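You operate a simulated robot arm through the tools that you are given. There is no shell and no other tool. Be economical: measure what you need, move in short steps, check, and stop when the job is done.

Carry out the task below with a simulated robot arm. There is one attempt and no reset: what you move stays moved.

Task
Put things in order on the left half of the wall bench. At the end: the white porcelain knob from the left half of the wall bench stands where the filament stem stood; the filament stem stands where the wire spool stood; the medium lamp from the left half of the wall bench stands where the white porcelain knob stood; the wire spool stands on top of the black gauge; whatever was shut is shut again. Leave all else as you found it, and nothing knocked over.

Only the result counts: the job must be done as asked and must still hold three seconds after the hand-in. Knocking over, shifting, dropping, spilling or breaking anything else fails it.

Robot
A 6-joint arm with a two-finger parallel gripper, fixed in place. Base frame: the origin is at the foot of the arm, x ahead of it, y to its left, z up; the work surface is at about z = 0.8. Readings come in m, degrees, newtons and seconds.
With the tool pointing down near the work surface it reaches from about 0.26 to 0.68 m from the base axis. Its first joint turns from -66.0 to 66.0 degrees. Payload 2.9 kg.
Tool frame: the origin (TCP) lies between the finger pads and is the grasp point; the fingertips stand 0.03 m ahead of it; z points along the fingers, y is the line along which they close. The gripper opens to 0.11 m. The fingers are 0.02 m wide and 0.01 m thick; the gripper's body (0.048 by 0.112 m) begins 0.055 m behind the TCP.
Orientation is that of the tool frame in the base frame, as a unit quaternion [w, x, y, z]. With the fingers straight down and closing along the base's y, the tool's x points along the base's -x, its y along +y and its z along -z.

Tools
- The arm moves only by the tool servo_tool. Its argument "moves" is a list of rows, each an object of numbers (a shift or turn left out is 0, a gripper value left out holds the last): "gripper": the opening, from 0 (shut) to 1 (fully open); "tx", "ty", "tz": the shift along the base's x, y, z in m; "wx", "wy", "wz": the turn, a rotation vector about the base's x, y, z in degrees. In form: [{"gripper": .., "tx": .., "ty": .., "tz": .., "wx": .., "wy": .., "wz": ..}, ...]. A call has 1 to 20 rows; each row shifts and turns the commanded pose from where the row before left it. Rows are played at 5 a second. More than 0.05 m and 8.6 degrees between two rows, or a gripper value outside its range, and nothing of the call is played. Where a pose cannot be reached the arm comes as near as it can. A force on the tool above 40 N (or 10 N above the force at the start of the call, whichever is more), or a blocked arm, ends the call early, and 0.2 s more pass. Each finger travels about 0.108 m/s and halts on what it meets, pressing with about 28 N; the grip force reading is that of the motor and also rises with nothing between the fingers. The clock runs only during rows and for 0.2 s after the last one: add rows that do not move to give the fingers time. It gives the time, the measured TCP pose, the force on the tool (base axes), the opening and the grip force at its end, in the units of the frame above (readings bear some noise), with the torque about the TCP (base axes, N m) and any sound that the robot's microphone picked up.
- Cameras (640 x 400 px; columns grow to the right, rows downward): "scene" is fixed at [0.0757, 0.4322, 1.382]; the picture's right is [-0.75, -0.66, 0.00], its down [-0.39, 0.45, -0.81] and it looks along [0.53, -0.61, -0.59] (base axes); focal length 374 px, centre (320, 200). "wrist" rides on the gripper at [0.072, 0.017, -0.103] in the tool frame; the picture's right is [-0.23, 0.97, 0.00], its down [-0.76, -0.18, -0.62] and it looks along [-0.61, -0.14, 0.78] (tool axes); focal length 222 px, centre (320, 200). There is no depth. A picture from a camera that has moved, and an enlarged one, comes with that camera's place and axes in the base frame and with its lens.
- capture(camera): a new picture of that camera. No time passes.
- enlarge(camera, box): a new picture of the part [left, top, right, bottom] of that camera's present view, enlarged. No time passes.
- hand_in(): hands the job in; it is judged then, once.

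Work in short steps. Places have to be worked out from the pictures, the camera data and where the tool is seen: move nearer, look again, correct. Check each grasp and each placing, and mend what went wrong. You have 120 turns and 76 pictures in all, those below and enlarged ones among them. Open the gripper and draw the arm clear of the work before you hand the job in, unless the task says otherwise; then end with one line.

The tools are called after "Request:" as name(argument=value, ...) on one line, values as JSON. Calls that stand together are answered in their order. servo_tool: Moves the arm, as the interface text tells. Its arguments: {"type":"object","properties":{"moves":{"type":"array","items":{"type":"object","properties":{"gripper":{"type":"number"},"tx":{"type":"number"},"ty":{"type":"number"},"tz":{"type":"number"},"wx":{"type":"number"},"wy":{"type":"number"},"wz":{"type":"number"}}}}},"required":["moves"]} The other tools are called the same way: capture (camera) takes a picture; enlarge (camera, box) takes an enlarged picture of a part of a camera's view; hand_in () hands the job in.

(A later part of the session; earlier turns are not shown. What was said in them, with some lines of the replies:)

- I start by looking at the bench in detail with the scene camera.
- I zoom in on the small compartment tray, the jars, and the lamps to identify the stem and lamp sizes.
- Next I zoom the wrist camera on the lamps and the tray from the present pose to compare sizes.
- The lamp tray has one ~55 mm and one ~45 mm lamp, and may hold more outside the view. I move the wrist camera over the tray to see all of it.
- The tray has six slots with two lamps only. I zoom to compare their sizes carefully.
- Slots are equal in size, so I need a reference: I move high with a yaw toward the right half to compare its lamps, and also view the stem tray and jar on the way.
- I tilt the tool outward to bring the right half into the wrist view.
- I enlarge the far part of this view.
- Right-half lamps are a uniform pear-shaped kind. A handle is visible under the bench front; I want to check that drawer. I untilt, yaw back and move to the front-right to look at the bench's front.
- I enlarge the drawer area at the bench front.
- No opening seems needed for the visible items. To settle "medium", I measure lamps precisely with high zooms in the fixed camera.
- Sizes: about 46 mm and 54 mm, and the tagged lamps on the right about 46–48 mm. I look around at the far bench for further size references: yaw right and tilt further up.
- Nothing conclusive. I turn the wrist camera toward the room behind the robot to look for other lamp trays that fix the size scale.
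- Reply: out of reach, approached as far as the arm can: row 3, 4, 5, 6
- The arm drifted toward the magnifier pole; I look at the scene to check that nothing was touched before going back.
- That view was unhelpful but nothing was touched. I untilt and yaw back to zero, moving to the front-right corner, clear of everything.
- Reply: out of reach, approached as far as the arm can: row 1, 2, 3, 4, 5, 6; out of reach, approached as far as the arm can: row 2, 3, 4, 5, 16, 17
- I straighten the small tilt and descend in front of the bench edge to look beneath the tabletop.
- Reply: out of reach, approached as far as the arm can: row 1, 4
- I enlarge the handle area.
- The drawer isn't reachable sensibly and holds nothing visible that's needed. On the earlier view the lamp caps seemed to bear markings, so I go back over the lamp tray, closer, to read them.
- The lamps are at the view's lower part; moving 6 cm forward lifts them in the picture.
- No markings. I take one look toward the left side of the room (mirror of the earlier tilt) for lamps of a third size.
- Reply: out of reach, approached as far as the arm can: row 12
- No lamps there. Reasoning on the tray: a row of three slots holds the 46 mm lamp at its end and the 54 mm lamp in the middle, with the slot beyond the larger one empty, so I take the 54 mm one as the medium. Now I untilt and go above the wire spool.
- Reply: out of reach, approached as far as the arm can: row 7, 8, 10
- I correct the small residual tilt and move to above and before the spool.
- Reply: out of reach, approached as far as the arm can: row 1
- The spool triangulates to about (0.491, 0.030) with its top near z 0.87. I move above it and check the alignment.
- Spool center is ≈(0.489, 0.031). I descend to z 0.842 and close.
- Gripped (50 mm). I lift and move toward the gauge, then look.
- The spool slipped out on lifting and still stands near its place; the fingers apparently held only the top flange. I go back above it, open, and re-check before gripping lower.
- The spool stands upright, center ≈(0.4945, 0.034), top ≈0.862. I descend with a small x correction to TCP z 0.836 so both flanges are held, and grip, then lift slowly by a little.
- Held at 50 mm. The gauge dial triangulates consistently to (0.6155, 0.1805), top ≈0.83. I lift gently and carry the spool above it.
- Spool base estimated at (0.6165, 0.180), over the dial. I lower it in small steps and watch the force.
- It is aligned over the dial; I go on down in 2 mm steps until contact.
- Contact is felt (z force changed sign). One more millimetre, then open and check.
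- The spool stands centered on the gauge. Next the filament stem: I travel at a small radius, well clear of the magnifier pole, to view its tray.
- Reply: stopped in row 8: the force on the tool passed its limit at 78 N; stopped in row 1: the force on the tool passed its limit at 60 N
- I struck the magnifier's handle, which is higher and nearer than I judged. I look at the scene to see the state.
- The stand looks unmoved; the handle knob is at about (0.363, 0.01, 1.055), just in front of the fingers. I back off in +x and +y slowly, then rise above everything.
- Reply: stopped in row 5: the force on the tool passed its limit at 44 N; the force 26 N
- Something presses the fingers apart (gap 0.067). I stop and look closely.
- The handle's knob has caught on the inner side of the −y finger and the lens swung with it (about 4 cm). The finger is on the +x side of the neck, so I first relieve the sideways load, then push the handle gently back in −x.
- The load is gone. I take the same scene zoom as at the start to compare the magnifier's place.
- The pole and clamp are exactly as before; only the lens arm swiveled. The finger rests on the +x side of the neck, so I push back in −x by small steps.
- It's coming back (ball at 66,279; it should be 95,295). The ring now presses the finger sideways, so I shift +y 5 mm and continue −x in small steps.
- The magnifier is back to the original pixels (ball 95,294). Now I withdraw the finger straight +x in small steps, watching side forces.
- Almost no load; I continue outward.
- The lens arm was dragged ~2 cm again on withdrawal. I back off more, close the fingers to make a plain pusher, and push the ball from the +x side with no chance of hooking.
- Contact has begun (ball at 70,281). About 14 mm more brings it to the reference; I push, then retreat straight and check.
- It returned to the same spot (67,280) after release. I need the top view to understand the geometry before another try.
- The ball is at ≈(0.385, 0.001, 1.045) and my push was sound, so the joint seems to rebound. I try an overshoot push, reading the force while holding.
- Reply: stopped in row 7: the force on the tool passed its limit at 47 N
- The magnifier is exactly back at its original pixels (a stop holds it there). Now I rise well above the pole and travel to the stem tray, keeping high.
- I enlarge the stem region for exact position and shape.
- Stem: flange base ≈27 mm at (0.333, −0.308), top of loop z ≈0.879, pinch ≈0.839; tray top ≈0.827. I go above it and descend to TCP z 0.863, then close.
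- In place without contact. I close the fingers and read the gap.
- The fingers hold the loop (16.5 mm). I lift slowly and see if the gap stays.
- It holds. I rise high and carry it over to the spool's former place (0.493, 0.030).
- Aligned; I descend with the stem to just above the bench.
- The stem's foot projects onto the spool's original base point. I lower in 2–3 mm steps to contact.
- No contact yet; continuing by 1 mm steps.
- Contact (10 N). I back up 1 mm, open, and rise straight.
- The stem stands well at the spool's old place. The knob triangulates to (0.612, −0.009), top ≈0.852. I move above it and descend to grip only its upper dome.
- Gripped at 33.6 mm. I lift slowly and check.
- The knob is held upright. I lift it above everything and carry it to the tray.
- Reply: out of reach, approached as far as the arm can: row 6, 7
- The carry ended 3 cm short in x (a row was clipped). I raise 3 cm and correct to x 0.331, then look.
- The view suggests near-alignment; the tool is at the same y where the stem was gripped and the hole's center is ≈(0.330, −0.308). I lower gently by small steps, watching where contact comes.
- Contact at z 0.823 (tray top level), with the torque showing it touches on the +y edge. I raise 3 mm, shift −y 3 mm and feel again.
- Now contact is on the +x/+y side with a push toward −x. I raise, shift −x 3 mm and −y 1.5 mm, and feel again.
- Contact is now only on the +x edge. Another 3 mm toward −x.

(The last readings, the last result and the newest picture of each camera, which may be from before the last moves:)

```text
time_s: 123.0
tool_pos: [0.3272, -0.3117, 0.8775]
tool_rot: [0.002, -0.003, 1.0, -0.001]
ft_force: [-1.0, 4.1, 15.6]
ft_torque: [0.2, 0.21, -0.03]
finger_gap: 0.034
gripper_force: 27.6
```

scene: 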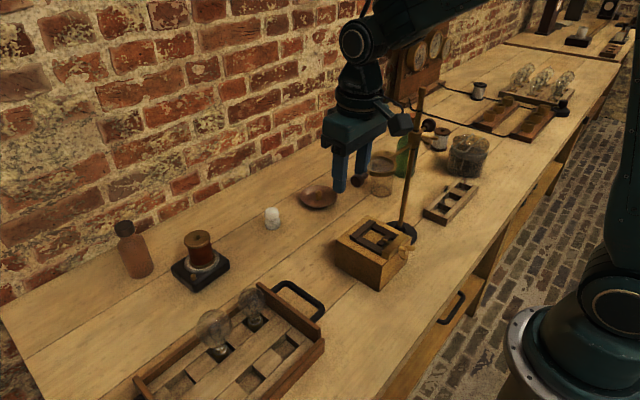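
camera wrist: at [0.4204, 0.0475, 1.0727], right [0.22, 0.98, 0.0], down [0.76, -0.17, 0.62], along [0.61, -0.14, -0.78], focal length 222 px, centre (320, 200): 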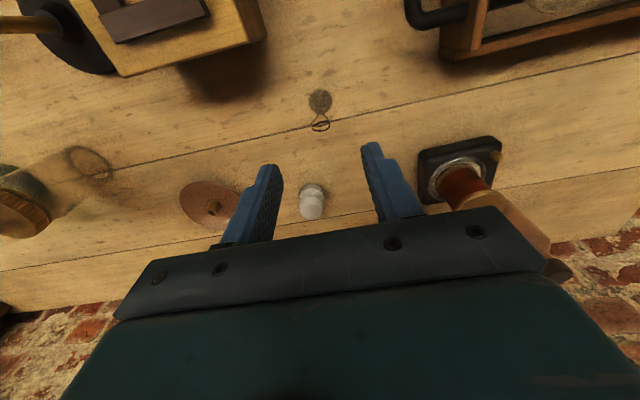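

Contact has moved to the −x side, so the center is between (≈0.3265). I try +1 mm and press slightly to see if it seats.

Request:
servo_tool(moves=[{"tz": 0.003}, {"tx": 0.0012}, {}, {"tz": -0.002}, {"tz": -0.001}, {"tz": -0.001}, {"tz": -0.001}, {}])

```text
time_s: 124.8
tool_pos: [0.326, -0.3111, 0.8759]
tool_rot: [0.002, -0.003, 1.0, 0.0]
ft_force: [-0.1, 3.1, 24.9]
ft_torque: [0.1, -0.23, 0.04]
finger_gap: 0.0338
gripper_force: 28.1
```

It rests squarely on the compartment rims (firm contact, load balanced within the base). I relieve the pressure, open, rise, and look.

Request:
servo_tool(moves=[{"tz": 0.002}, {}])

Request:
servo_tool(moves=[{"gripper": 0.35}, {"gripper": 0.45}, {"gripper": 0.55}, {}, {"tz": 0.01}, {"tz": 0.02}, {"tz": 0.04}, {"tz": 0.03}, {}])

Request:
enlarge(camera="wrist", box=[220, 60, 420, 200])

```text
time_s: 125.4
tool_pos: [0.3261, -0.3108, 0.8763]
tool_rot: [0.001, -0.003, 1.0, 0.0]
ft_force: [5.4, -1.9, 0.5]
ft_torque: [-0.15, -0.31, 0.08]
finger_gap: 0.0335
gripper_force: 27.9
```

```text
time_s: 127.4
tool_pos: [0.3263, -0.3097, 0.9779]
tool_rot: [0.0, -0.004, 1.0, 0.0]
ft_force: [0.1, 0.9, -0.3]
ft_torque: [0.02, -0.02, 0.03]
finger_gap: 0.0604
gripper_force: 0.0
```

```text
2.86 times, centred on (320, 130) of wrist
camera zoom: at [0.2541, -0.2919, 1.0812], right [0.22, 0.98, 0.0], down [0.76, -0.17, 0.62], along [0.61, -0.14, -0.78], focal length 635 px, centre (320, 400)
```

zoom: 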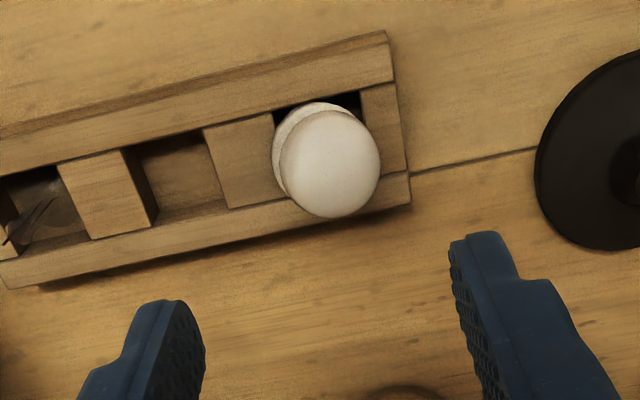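

The knob stands in/over the right compartment, but leans slightly toward −x: its base sits centered (x≈0.330) while I released the dome at 0.326. I regrip the dome and ease it 3.5 mm to +x to set it upright.

Request:
servo_tool(moves=[{"tz": -0.04}, {"tz": -0.03}, {"tz": -0.02}, {"tz": -0.009}, {}, {"gripper": 0.1}, {}, {}, {}])

Request:
servo_tool(moves=[{"tx": 0.001}, {"tx": 0.001}, {"tx": 0.001}, {}, {}])

```text
time_s: 129.4
tool_pos: [0.3259, -0.3079, 0.8778]
tool_rot: [0.0, -0.003, 1.0, 0.0]
ft_force: [0.1, 2.0, 1.4]
ft_torque: [0.08, 0.02, -0.01]
finger_gap: 0.0336
gripper_force: 27.0
```

```text
time_s: 130.6
tool_pos: [0.3297, -0.3108, 0.8781]
tool_rot: [0.001, -0.003, 1.0, 0.0]
ft_force: [-3.3, 5.8, 12.3]
ft_torque: [0.15, 0.32, -0.1]
finger_gap: 0.0335
gripper_force: 28.2
```

Request:
servo_tool(moves=[{"tz": 0.001}, {"tz": 0.001}, {}])

```text
time_s: 131.4
tool_pos: [0.3296, -0.3109, 0.8795]
tool_rot: [0.001, -0.003, 1.0, 0.001]
ft_force: [-0.5, -0.2, 0.1]
ft_torque: [0.05, 0.0, 0.01]
finger_gap: 0.0336
gripper_force: 27.7
```

Unloaded now. The knob may be cocked in the grip, so I set it down on the free bench strip beside the tray (0.25, −0.311) to square it, then regrip and place again.

Request:
servo_tool(moves=[{"tz": 0.02}, {"tz": 0.02}, {"tx": -0.04}, {"tx": -0.039}, {}, {"tz": -0.03}, {"tz": -0.025}, {"tz": -0.004}, {}])

Request:
servo_tool(moves=[{"tz": -0.002}, {"tz": -0.002}, {"tz": -0.001}, {}])

```text
time_s: 133.4
tool_pos: [0.2504, -0.3124, 0.8605]
tool_rot: [0.0, -0.003, 1.0, 0.0]
ft_force: [-0.4, 0.1, -1.3]
ft_torque: [0.04, -0.01, 0.0]
finger_gap: 0.0337
gripper_force: 28.0
```

```text
time_s: 134.4
tool_pos: [0.252, -0.3105, 0.8561]
tool_rot: [0.002, -0.004, 1.0, -0.001]
ft_force: [-4.8, 0.5, 15.2]
ft_torque: [0.13, 0.36, 0.02]
finger_gap: 0.0336
gripper_force: 28.0
```

Contact. I release, let it settle flat, and regrip.

Request:
servo_tool(moves=[{"tz": 0.001}, {"gripper": 0.4}, {"gripper": 0.5}, {}, {}, {"tz": -0.001}, {"gripper": 0.1}, {}, {}, {}])

Request:
enlarge(camera="wrist", box=[220, 80, 420, 220])

```text
time_s: 136.6
tool_pos: [0.2497, -0.3109, 0.855]
tool_rot: [0.001, -0.004, 1.0, 0.0]
ft_force: [-0.1, -1.1, 2.3]
ft_torque: [0.02, -0.06, -0.01]
finger_gap: 0.0336
gripper_force: 28.1
```

```text
2.86 times, centred on (320, 150) of wrist
camera zoom: at [0.1787, -0.2937, 0.9589], right [0.22, 0.98, 0.0], down [0.76, -0.17, 0.62], along [0.61, -0.14, -0.78], focal length 635 px, centre (320, 343)
```

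zoom: 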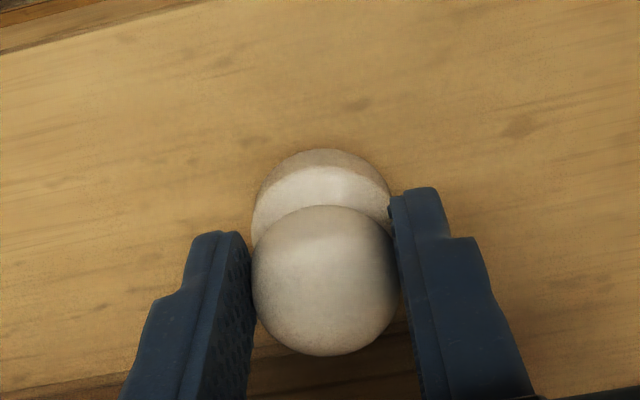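

Squared and upright in the grip again. From the contact tests and views the right tool position is (0.327, −0.311). I lift, move over, and lower to light contact.

Request:
servo_tool(moves=[{"tz": 0.03}, {"tz": 0.03}, {"tx": 0.04}, {"tx": 0.037}, {}, {"tz": -0.02}, {"tz": -0.01}, {"tz": -0.003}, {}])

Request:
servo_tool(moves=[{"tz": -0.002}, {"tz": -0.001}, {}])

```text
time_s: 138.6
tool_pos: [0.3285, -0.3127, 0.8814]
tool_rot: [0.0, -0.004, 1.0, 0.0]
ft_force: [-0.2, -0.3, -0.6]
ft_torque: [-0.02, 0.04, 0.0]
finger_gap: 0.0337
gripper_force: 27.9
```

```text
time_s: 139.4
tool_pos: [0.3271, -0.3126, 0.8802]
tool_rot: [0.001, -0.003, 1.0, 0.0]
ft_force: [-0.5, 0.0, -0.8]
ft_torque: [-0.02, 0.01, 0.01]
finger_gap: 0.0336
gripper_force: 28.2
```

Request:
servo_tool(moves=[{"tz": -0.001}, {"tz": -0.001}, {}])

Request:
servo_tool(moves=[{"tz": -0.001}, {}])

```text
time_s: 140.2
tool_pos: [0.327, -0.3122, 0.8788]
tool_rot: [0.002, -0.003, 1.0, -0.001]
ft_force: [-2.8, 4.3, 24.6]
ft_torque: [0.13, -0.13, 0.01]
finger_gap: 0.0337
gripper_force: 28.1
```

```text
time_s: 140.8
tool_pos: [0.3266, -0.3131, 0.8777]
tool_rot: [0.002, -0.003, 1.0, -0.001]
ft_force: [1.2, 2.3, 25.4]
ft_torque: [0.07, -0.33, 0.02]
finger_gap: 0.0339
gripper_force: 28.5
```

Firm flat contact, load slightly on the +x rail. I raise, shift −1.2 mm in x, and touch again lightly.

Request:
servo_tool(moves=[{"tz": 0.004}, {"tx": -0.0012, "ty": 0.0005}, {}, {"tz": -0.002}, {"tz": -0.001}, {}])

```text
time_s: 142.2
tool_pos: [0.325, -0.3111, 0.8775]
tool_rot: [0.001, -0.004, 1.0, -0.001]
ft_force: [0.1, 0.2, 1.5]
ft_torque: [0.04, -0.05, -0.03]
finger_gap: 0.0332
gripper_force: 27.6
```

Light contact now. I open gently and rise, then view it.

Request:
servo_tool(moves=[{"gripper": 0.35}, {"gripper": 0.45}, {"gripper": 0.55}, {}, {"tz": 0.01}, {"tz": 0.02}, {"tz": 0.04}, {"tz": 0.03}, {}])

Request:
enlarge(camera="wrist", box=[220, 60, 420, 200])

```text
time_s: 144.2
tool_pos: [0.3263, -0.312, 0.9794]
tool_rot: [0.002, -0.003, 1.0, 0.0]
ft_force: [0.4, -0.4, 0.0]
ft_torque: [0.03, -0.03, 0.02]
finger_gap: 0.0604
gripper_force: 0.2
```

```text
2.86 times, centred on (320, 130) of wrist
camera zoom: at [0.2547, -0.2945, 1.0827], right [0.22, 0.98, 0.0], down [0.76, -0.17, 0.62], along [0.61, -0.14, -0.78], focal length 635 px, centre (320, 400)
```

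zoom: 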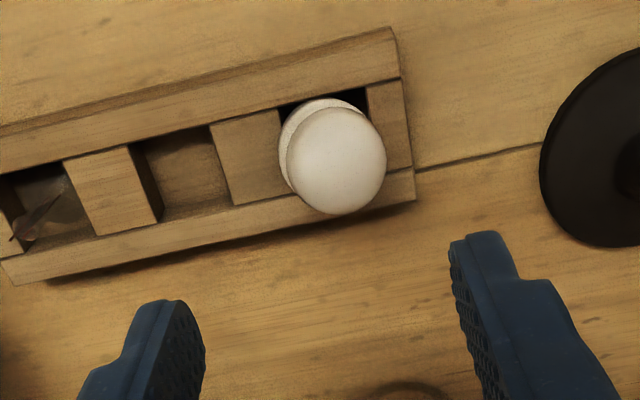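

The knob rests tilted: its base caught the +x rail and divider by ~2 mm while base and opening are nearly the same size, so it should seat once centered. I regrip, square it again on the bench strip, and then feel for the hole.

Request:
servo_tool(moves=[{"tz": -0.04}, {"tz": -0.03}, {"tz": -0.02}, {"tz": -0.01}, {}, {"gripper": 0.1}, {}, {}, {"tz": 0.02}, {"tz": 0.025}, {"tx": -0.04}, {"tx": -0.035}, {}, {"tz": -0.03}, {"tz": -0.028}, {"tz": -0.004}, {"tz": -0.003}, {}])

Request:
servo_tool(moves=[{"tz": -0.001}, {}, {"gripper": 0.4}, {"gripper": 0.5}, {}, {}, {"gripper": 0.1}, {}, {}, {}])

```text
time_s: 148.0
tool_pos: [0.2499, -0.3112, 0.856]
tool_rot: [0.001, -0.003, 1.0, 0.0]
ft_force: [-0.3, -0.7, -0.7]
ft_torque: [0.02, -0.03, 0.03]
finger_gap: 0.0335
gripper_force: 28.1
```

```text
time_s: 150.2
tool_pos: [0.2503, -0.3117, 0.8571]
tool_rot: [0.002, -0.003, 1.0, 0.0]
ft_force: [1.4, -0.2, 2.2]
ft_torque: [0.05, -0.02, 0.0]
finger_gap: 0.0338
gripper_force: 27.8
```

Squared again. I bring it over (0.3255, −0.3105) and lower to the rim.

Request:
servo_tool(moves=[{"tz": 0.025}, {"tz": 0.025}, {"tx": 0.04, "ty": 0.001}, {"tx": 0.0355}, {}, {"tz": -0.015}, {"tz": -0.008}, {"tz": -0.003}, {"tz": -0.001}, {"tz": -0.001}, {}])

```text
time_s: 152.6
tool_pos: [0.3267, -0.3125, 0.8783]
tool_rot: [0.002, -0.002, 1.0, -0.002]
ft_force: [-9.5, -6.4, 23.6]
ft_torque: [-0.16, -0.07, -0.05]
finger_gap: 0.0336
gripper_force: 28.3
```

The contact pushes the knob toward −x/−y, so the hole lies that way. I slide by small steps in that direction under light press.

Request:
servo_tool(moves=[{"tx": -0.001, "ty": -0.0005}, {"tx": -0.001, "ty": -0.0005}, {}])

```text
time_s: 153.4
tool_pos: [0.3255, -0.3103, 0.8783]
tool_rot: [0.002, -0.004, 1.0, 0.0]
ft_force: [5.8, -1.5, 13.8]
ft_torque: [0.02, -0.6, -0.11]
finger_gap: 0.0336
gripper_force: 28.2
```

Still the +x edge; a bit further, with a little more press.

Request:
servo_tool(moves=[{"tx": -0.001}, {"tx": -0.001}, {"tz": -0.001}, {}])

```text
time_s: 154.4
tool_pos: [0.3226, -0.3094, 0.8784]
tool_rot: [0.002, -0.004, 1.0, 0.0]
ft_force: [10.8, 6.6, 20.8]
ft_torque: [0.25, -0.67, 0.02]
finger_gap: 0.0337
gripper_force: 28.0
```

The load is now nearly central. I lift 3 mm and press straight down here to see whether it is balanced or drops in.

Request:
servo_tool(moves=[{"tz": 0.004}, {"tx": 0.0005}, {}, {"tz": -0.002}, {"tz": -0.001}, {"tz": -0.001}, {"tz": -0.001}, {}])

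```text
time_s: 156.2
tool_pos: [0.3246, -0.3118, 0.8767]
tool_rot: [0.002, -0.003, 1.0, -0.002]
ft_force: [-3.9, -0.3, 20.7]
ft_torque: [0.05, 0.38, -0.01]
finger_gap: 0.0337
gripper_force: 28.4
```

Load at −x 8 mm now; balanced point ≈0.3237. I try that with a straight press.

Request:
servo_tool(moves=[{"tz": 0.005}, {"tx": 0.0015, "ty": 0.0003}, {}, {"tz": -0.002}, {"tz": -0.002}, {"tz": -0.001}, {"tz": -0.001}, {}])

```text
time_s: 158.0
tool_pos: [0.3254, -0.3101, 0.8757]
tool_rot: [0.001, -0.004, 1.0, 0.0]
ft_force: [-3.2, 9.2, 24.7]
ft_torque: [0.23, -0.09, 0.07]
finger_gap: 0.0335
gripper_force: 28.3
```

Contact now at +x/−y with a push to +y. I correct +1 mm in y, −0.5 mm in x, and press again.

Request:
servo_tool(moves=[{"tz": 0.005}, {"tx": -0.0006, "ty": 0.0012}, {}, {"tz": -0.002}, {"tz": -0.002}, {"tz": -0.001}, {"tz": -0.001}, {}])

```text
time_s: 159.8
tool_pos: [0.3239, -0.3096, 0.8738]
tool_rot: [0.002, -0.003, 1.0, -0.001]
ft_force: [-3.7, 5.5, 23.2]
ft_torque: [0.11, 0.19, 0.0]
finger_gap: 0.0335
gripper_force: 27.7
```

It sinks deeper (0.8738) and x is balanced; still a push to +y. Another +1.5 mm in y.

Request:
servo_tool(moves=[{"tz": 0.003}, {"ty": 0.0015}, {}, {"tz": -0.002}, {"tz": -0.001}, {"tz": -0.001}, {"tz": -0.001}, {}])

```text
time_s: 161.6
tool_pos: [0.3244, -0.3084, 0.8738]
tool_rot: [0.002, -0.003, 1.0, -0.001]
ft_force: [0.6, 5.4, 24.5]
ft_torque: [0.14, 0.05, 0.0]
finger_gap: 0.0336
gripper_force: 27.6
```

Request:
servo_tool(moves=[{"tz": 0.003}, {"ty": 0.0015}, {}, {"tz": -0.002}, {"tz": -0.001}, {"tz": -0.001}, {}])

```text
time_s: 163.2
tool_pos: [0.3233, -0.3079, 0.873]
tool_rot: [0.002, -0.003, 1.0, -0.002]
ft_force: [-1.4, -11.3, 24.6]
ft_torque: [-0.26, 0.07, -0.06]
finger_gap: 0.0334
gripper_force: 27.8
```

The push flipped to −y, so the center is in between. I go back 0.7 mm and press once more.

Request:
servo_tool(moves=[{"tz": 0.003}, {"ty": -0.0007}, {}, {"tz": -0.002}, {"tz": -0.001}, {"tz": -0.001}, {}])

```text
time_s: 164.8
tool_pos: [0.3233, -0.3079, 0.8718]
tool_rot: [0.002, -0.002, 1.0, -0.001]
ft_force: [-4.2, -6.9, 29.6]
ft_torque: [-0.33, 0.25, -0.04]
finger_gap: 0.0336
gripper_force: 28.3
```

The load is now exactly central (all-round support on the rim). I relieve the pressure here and release.

Request:
servo_tool(moves=[{"tz": 0.001}, {"tz": 0.001}, {}])

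```text
time_s: 165.6
tool_pos: [0.3245, -0.3068, 0.8722]
tool_rot: [0.001, -0.003, 1.0, 0.001]
ft_force: [1.6, -12.0, 0.7]
ft_torque: [-0.56, -0.14, -0.09]
finger_gap: 0.0335
gripper_force: 27.5
```

A pure side load without vertical load means the base is already inside against the +y wall. I shift −1 mm in y and lower further.

Request:
servo_tool(moves=[{"ty": -0.0008}, {}, {"tz": -0.002}, {"tz": -0.002}, {}])

```text
time_s: 166.8
tool_pos: [0.3239, -0.3085, 0.8708]
tool_rot: [0.001, -0.004, 1.0, -0.001]
ft_force: [-7.4, 2.1, 35.0]
ft_torque: [-0.24, 0.32, -0.07]
finger_gap: 0.0337
gripper_force: 28.0
```

Firm support again. I relieve 2.5 mm and read the side loads.

Request:
servo_tool(moves=[{"tz": 0.0015}, {"tz": 0.001}, {"ty": -0.0003}, {}])

```text
time_s: 167.8
tool_pos: [0.3241, -0.307, 0.8706]
tool_rot: [0.002, -0.004, 1.0, 0.0]
ft_force: [2.7, 0.0, 11.1]
ft_torque: [-0.2, -0.2, 0.06]
finger_gap: 0.0337
gripper_force: 27.7
```

Loads are small. I release and rise, then look once.

Request:
servo_tool(moves=[{"tz": 0.0005}, {"gripper": 0.35}, {"gripper": 0.45}, {"gripper": 0.55}, {}, {"tz": 0.01}, {"tz": 0.02}, {"tz": 0.04}, {"tz": 0.035}, {}, {}])

Request:
enlarge(camera="wrist", box=[220, 60, 420, 200])

```text
time_s: 170.2
tool_pos: [0.3216, -0.3091, 0.9797]
tool_rot: [0.001, -0.004, 1.0, 0.0]
ft_force: [0.0, 0.5, 0.1]
ft_torque: [0.03, -0.02, -0.02]
finger_gap: 0.0603
gripper_force: 0.0
```

```text
2.86 times, centred on (320, 130) of wrist
camera zoom: at [0.2489, -0.2919, 1.0825], right [0.22, 0.98, 0.0], down [0.76, -0.17, 0.62], along [0.61, -0.14, -0.78], focal length 635 px, centre (320, 400)
```

zoom: 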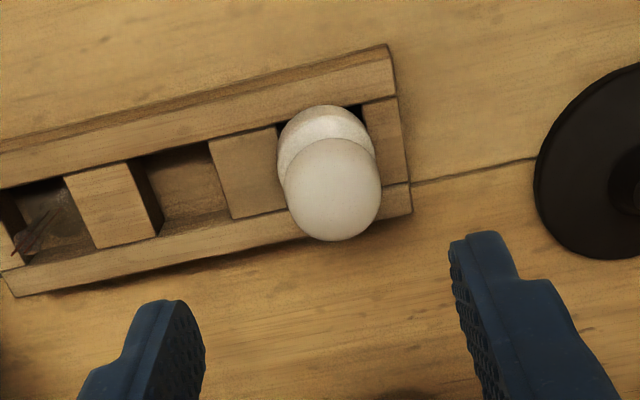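

The knob now stands upright in the stem's compartment. Last: the lamp. I rise high, cross over, and come above the lamp at ≈(0.423, 0.282).

Request:
servo_tool(moves=[{"tz": 0.045, "gripper": 0.62}, {"tz": 0.045}, {"tz": 0.045}, {"tz": 0.045}, {"tz": 0.045}, {"tz": 0.015}, {"tx": 0.0078, "ty": 0.0455}, {"tx": 0.0078, "ty": 0.0455}, {"tx": 0.0078, "ty": 0.0455}, {"tx": 0.0078, "ty": 0.0455}, {"tx": 0.0078, "ty": 0.0455}, {"tx": 0.0078, "ty": 0.0455}, {"tx": 0.0078, "ty": 0.0455}, {"tx": 0.0078, "ty": 0.0455}, {"tx": 0.0078, "ty": 0.0455}, {"tx": 0.0078, "ty": 0.0455}, {"tx": 0.0078, "ty": 0.0455}, {"tx": 0.0078, "ty": 0.0455}, {"tx": 0.0078, "ty": 0.0455}, {}])

Request:
servo_tool(moves=[{"tz": -0.045}, {"tz": -0.045}, {"tz": -0.045}, {"tz": -0.045}, {"tz": -0.045}, {"tz": -0.03}, {}, {}])

```text
time_s: 174.4
tool_pos: [0.4243, 0.2826, 1.2183]
tool_rot: [0.001, -0.003, 1.0, 0.001]
ft_force: [0.8, 1.0, 0.4]
ft_torque: [0.02, 0.02, 0.0]
finger_gap: 0.0681
gripper_force: 0.1
```

```text
time_s: 176.2
tool_pos: [0.4236, 0.2808, 0.9624]
tool_rot: [0.0, -0.004, 1.0, -0.001]
ft_force: [0.1, -0.5, -0.3]
ft_torque: [-0.03, 0.0, -0.04]
finger_gap: 0.0683
gripper_force: 0.0
```

I use the last picture to verify alignment above the lamp before descending.

Request:
capture(camera="wrist")

```text
0 pictures are left
camera wrist: at [0.3518, 0.298, 1.0658], right [0.22, 0.98, 0.0], down [0.76, -0.17, 0.62], along [0.61, -0.14, -0.78], focal length 222 px, centre (320, 200)
```

wrist: 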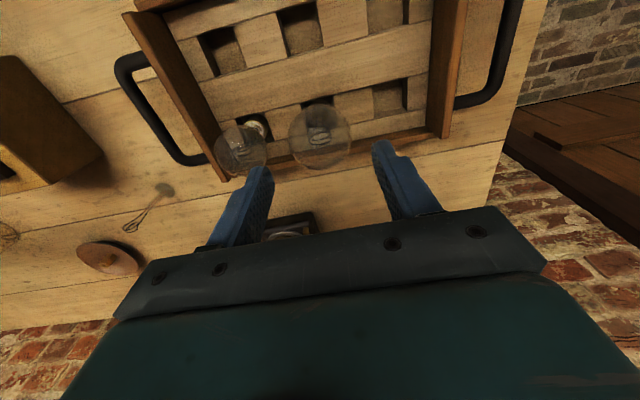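

The lamp appears on the tool axis, with the view bias seen on the knob implying a correction of about (−2, −3) mm. I apply it, descend to z 0.884 and close.

Request:
servo_tool(moves=[{"tx": -0.002, "ty": -0.003, "tz": -0.02}, {"tz": -0.03}, {"tz": -0.028}, {}, {}])

Request:
servo_tool(moves=[{"gripper": 0.3}, {}, {}, {}])

```text
time_s: 177.4
tool_pos: [0.4229, 0.2794, 0.8864]
tool_rot: [0.001, -0.004, 1.0, 0.001]
ft_force: [0.4, -1.4, 0.1]
ft_torque: [0.0, 0.03, -0.01]
finger_gap: 0.0683
gripper_force: 0.0
```

```text
time_s: 178.4
tool_pos: [0.4224, 0.28, 0.8871]
tool_rot: [0.0, -0.004, 1.0, 0.0]
ft_force: [-0.2, -0.3, -0.3]
ft_torque: [-0.01, 0.0, 0.01]
finger_gap: 0.0529
gripper_force: 28.7
```

Gripped at 52.9 mm. I lift slowly.

Request:
servo_tool(moves=[{"tz": 0.005}, {"tz": 0.01}, {"tz": 0.015}, {"tz": 0.02}, {"tz": 0.02}, {"tz": 0.02}, {"tz": 0.02}, {}])

```text
time_s: 180.2
tool_pos: [0.4227, 0.28, 0.9941]
tool_rot: [0.001, -0.004, 1.0, 0.0]
ft_force: [-0.5, 0.5, -0.1]
ft_torque: [-0.03, 0.03, -0.01]
finger_gap: 0.053
gripper_force: 28.4
```

Held firmly. I raise a bit more and carry it to the knob's former place (0.613, −0.008).

Request:
servo_tool(moves=[{"tz": 0.02}, {"tz": 0.015}, {"tx": 0.0173, "ty": -0.0262}, {"tx": 0.0173, "ty": -0.0262}, {"tx": 0.0173, "ty": -0.0262}, {"tx": 0.0173, "ty": -0.0262}, {"tx": 0.0173, "ty": -0.0262}, {"tx": 0.0173, "ty": -0.0262}, {"tx": 0.0173, "ty": -0.0262}, {"tx": 0.0173, "ty": -0.0262}, {"tx": 0.0173, "ty": -0.0262}, {"tx": 0.0173, "ty": -0.0262}, {"tx": 0.0173, "ty": -0.0262}, {}, {}])

Request:
servo_tool(moves=[{"tz": -0.03}, {"tz": -0.04}, {"tz": -0.03}, {"tz": -0.025}, {"tz": -0.01}, {}, {}])

```text
time_s: 183.4
tool_pos: [0.6148, -0.0093, 1.0239]
tool_rot: [0.001, -0.004, 1.0, 0.0]
ft_force: [-0.1, -0.3, -0.3]
ft_torque: [0.02, -0.04, -0.03]
finger_gap: 0.0533
gripper_force: 28.0
```

```text
time_s: 185.0
tool_pos: [0.6122, -0.0096, 0.8917]
tool_rot: [0.001, -0.003, 1.0, -0.001]
ft_force: [0.5, -0.1, 0.6]
ft_torque: [-0.02, 0.0, 0.05]
finger_gap: 0.0533
gripper_force: 27.8
```

Now lowering in fine steps to contact.

Request:
servo_tool(moves=[{"tz": -0.003}, {"tz": -0.002}, {"tz": -0.001}, {}])

Request:
servo_tool(moves=[{"tz": -0.001}, {"tz": -0.001}, {}])

Request:
servo_tool(moves=[{"tz": -0.001}, {"tz": -0.001}, {}])

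```text
time_s: 186.0
tool_pos: [0.6138, -0.0085, 0.8868]
tool_rot: [0.0, -0.003, 1.0, 0.0]
ft_force: [0.0, 0.7, -0.6]
ft_torque: [0.0, -0.02, 0.02]
finger_gap: 0.0529
gripper_force: 28.1
```

```text
time_s: 186.8
tool_pos: [0.6138, -0.0097, 0.8849]
tool_rot: [0.001, -0.003, 1.0, 0.0]
ft_force: [0.0, -1.8, 0.2]
ft_torque: [0.02, 0.01, -0.03]
finger_gap: 0.0534
gripper_force: 27.7
```

```text
time_s: 187.6
tool_pos: [0.6139, -0.0086, 0.8834]
tool_rot: [0.001, -0.004, 1.0, 0.001]
ft_force: [0.2, 0.4, -1.5]
ft_torque: [0.03, 0.01, 0.01]
finger_gap: 0.0529
gripper_force: 28.3
```

Request:
servo_tool(moves=[{"tz": -0.001}, {"tz": -0.001}, {}])

Request:
servo_tool(moves=[{"tz": -0.001}, {}])

Request:
servo_tool(moves=[{"tz": -0.001}, {}])

```text
time_s: 188.4
tool_pos: [0.6131, -0.0092, 0.8819]
tool_rot: [0.0, -0.004, 1.0, 0.0]
ft_force: [-1.0, -0.5, -0.1]
ft_torque: [-0.01, -0.03, 0.0]
finger_gap: 0.0529
gripper_force: 28.4
```

```text
time_s: 189.0
tool_pos: [0.6134, -0.0093, 0.8804]
tool_rot: [0.001, -0.003, 1.0, 0.0]
ft_force: [-0.4, -0.5, -1.1]
ft_torque: [-0.04, 0.01, 0.01]
finger_gap: 0.0532
gripper_force: 27.6
```

```text
time_s: 189.6
tool_pos: [0.6144, -0.0094, 0.8798]
tool_rot: [0.0, -0.003, 1.0, 0.0]
ft_force: [-1.2, 0.6, 3.1]
ft_torque: [0.02, 0.1, 0.04]
finger_gap: 0.053
gripper_force: 28.1
```

Contact begins (3 N). One more millimetre to confirm.

Request:
servo_tool(moves=[{"tz": -0.001}, {}])

```text
time_s: 190.2
tool_pos: [0.614, -0.0088, 0.88]
tool_rot: [0.002, -0.003, 1.0, 0.0]
ft_force: [-3.6, -1.4, 17.8]
ft_torque: [-0.17, 0.18, 0.02]
finger_gap: 0.0532
gripper_force: 27.8
```

Firm and central. I relieve 1 mm, open, wait, and rise straight up.

Request:
servo_tool(moves=[{"tz": 0.0012}, {}, {"gripper": 0.52}, {"gripper": 0.58}, {"gripper": 0.68}, {}, {}, {"tz": 0.01}, {"tz": 0.02}, {"tz": 0.03}, {"tz": 0.04}, {"tz": 0.04}, {"tz": 0.04}, {}])

```text
time_s: 193.2
tool_pos: [0.6148, -0.0073, 1.0612]
tool_rot: [0.001, -0.003, 1.0, 0.0]
ft_force: [0.3, 0.1, 0.0]
ft_torque: [0.0, 0.0, 0.0]
finger_gap: 0.0746
gripper_force: 0.1
```

Released without any load. I draw the arm up and clear, opening the gripper fully.

Request:
servo_tool(moves=[{"tz": 0.045, "gripper": 1}, {"tz": 0.045}, {"tx": -0.03, "ty": 0.01, "tz": 0.03}, {"tx": -0.03, "ty": 0.01}, {"tx": -0.03, "ty": 0.01}, {}, {}, {}])

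Request:
hand_in()

```text
time_s: 195.0
tool_pos: [0.5252, 0.0209, 1.1801]
tool_rot: [0.001, -0.004, 1.0, 0.0]
ft_force: [0.8, 0.7, -0.1]
ft_torque: [-0.01, 0.03, -0.01]
finger_gap: 0.1102
gripper_force: 0.0
```

```text
The job is handed in.
```

I handed the job in with all four items moved, but three points are uncertain: which lamp is the medium one, the magnifier I bumped, and a lamp placement I could not check with a picture. The wire spool is on the black gauge, the filament stem is where the spool stood, and the porcelain knob is in the stem's compartment. The larger tray lamp (about 53 mm) is where the knob stood; I chose it over the 46 mm one by its middle slot, as nothing marked either as medium. I knocked the magnifier's lens arm aside and pushed it back to its original position in the picture. The lamp placement was confirmed only by contact force and grip readings, and I never opened the drawer.
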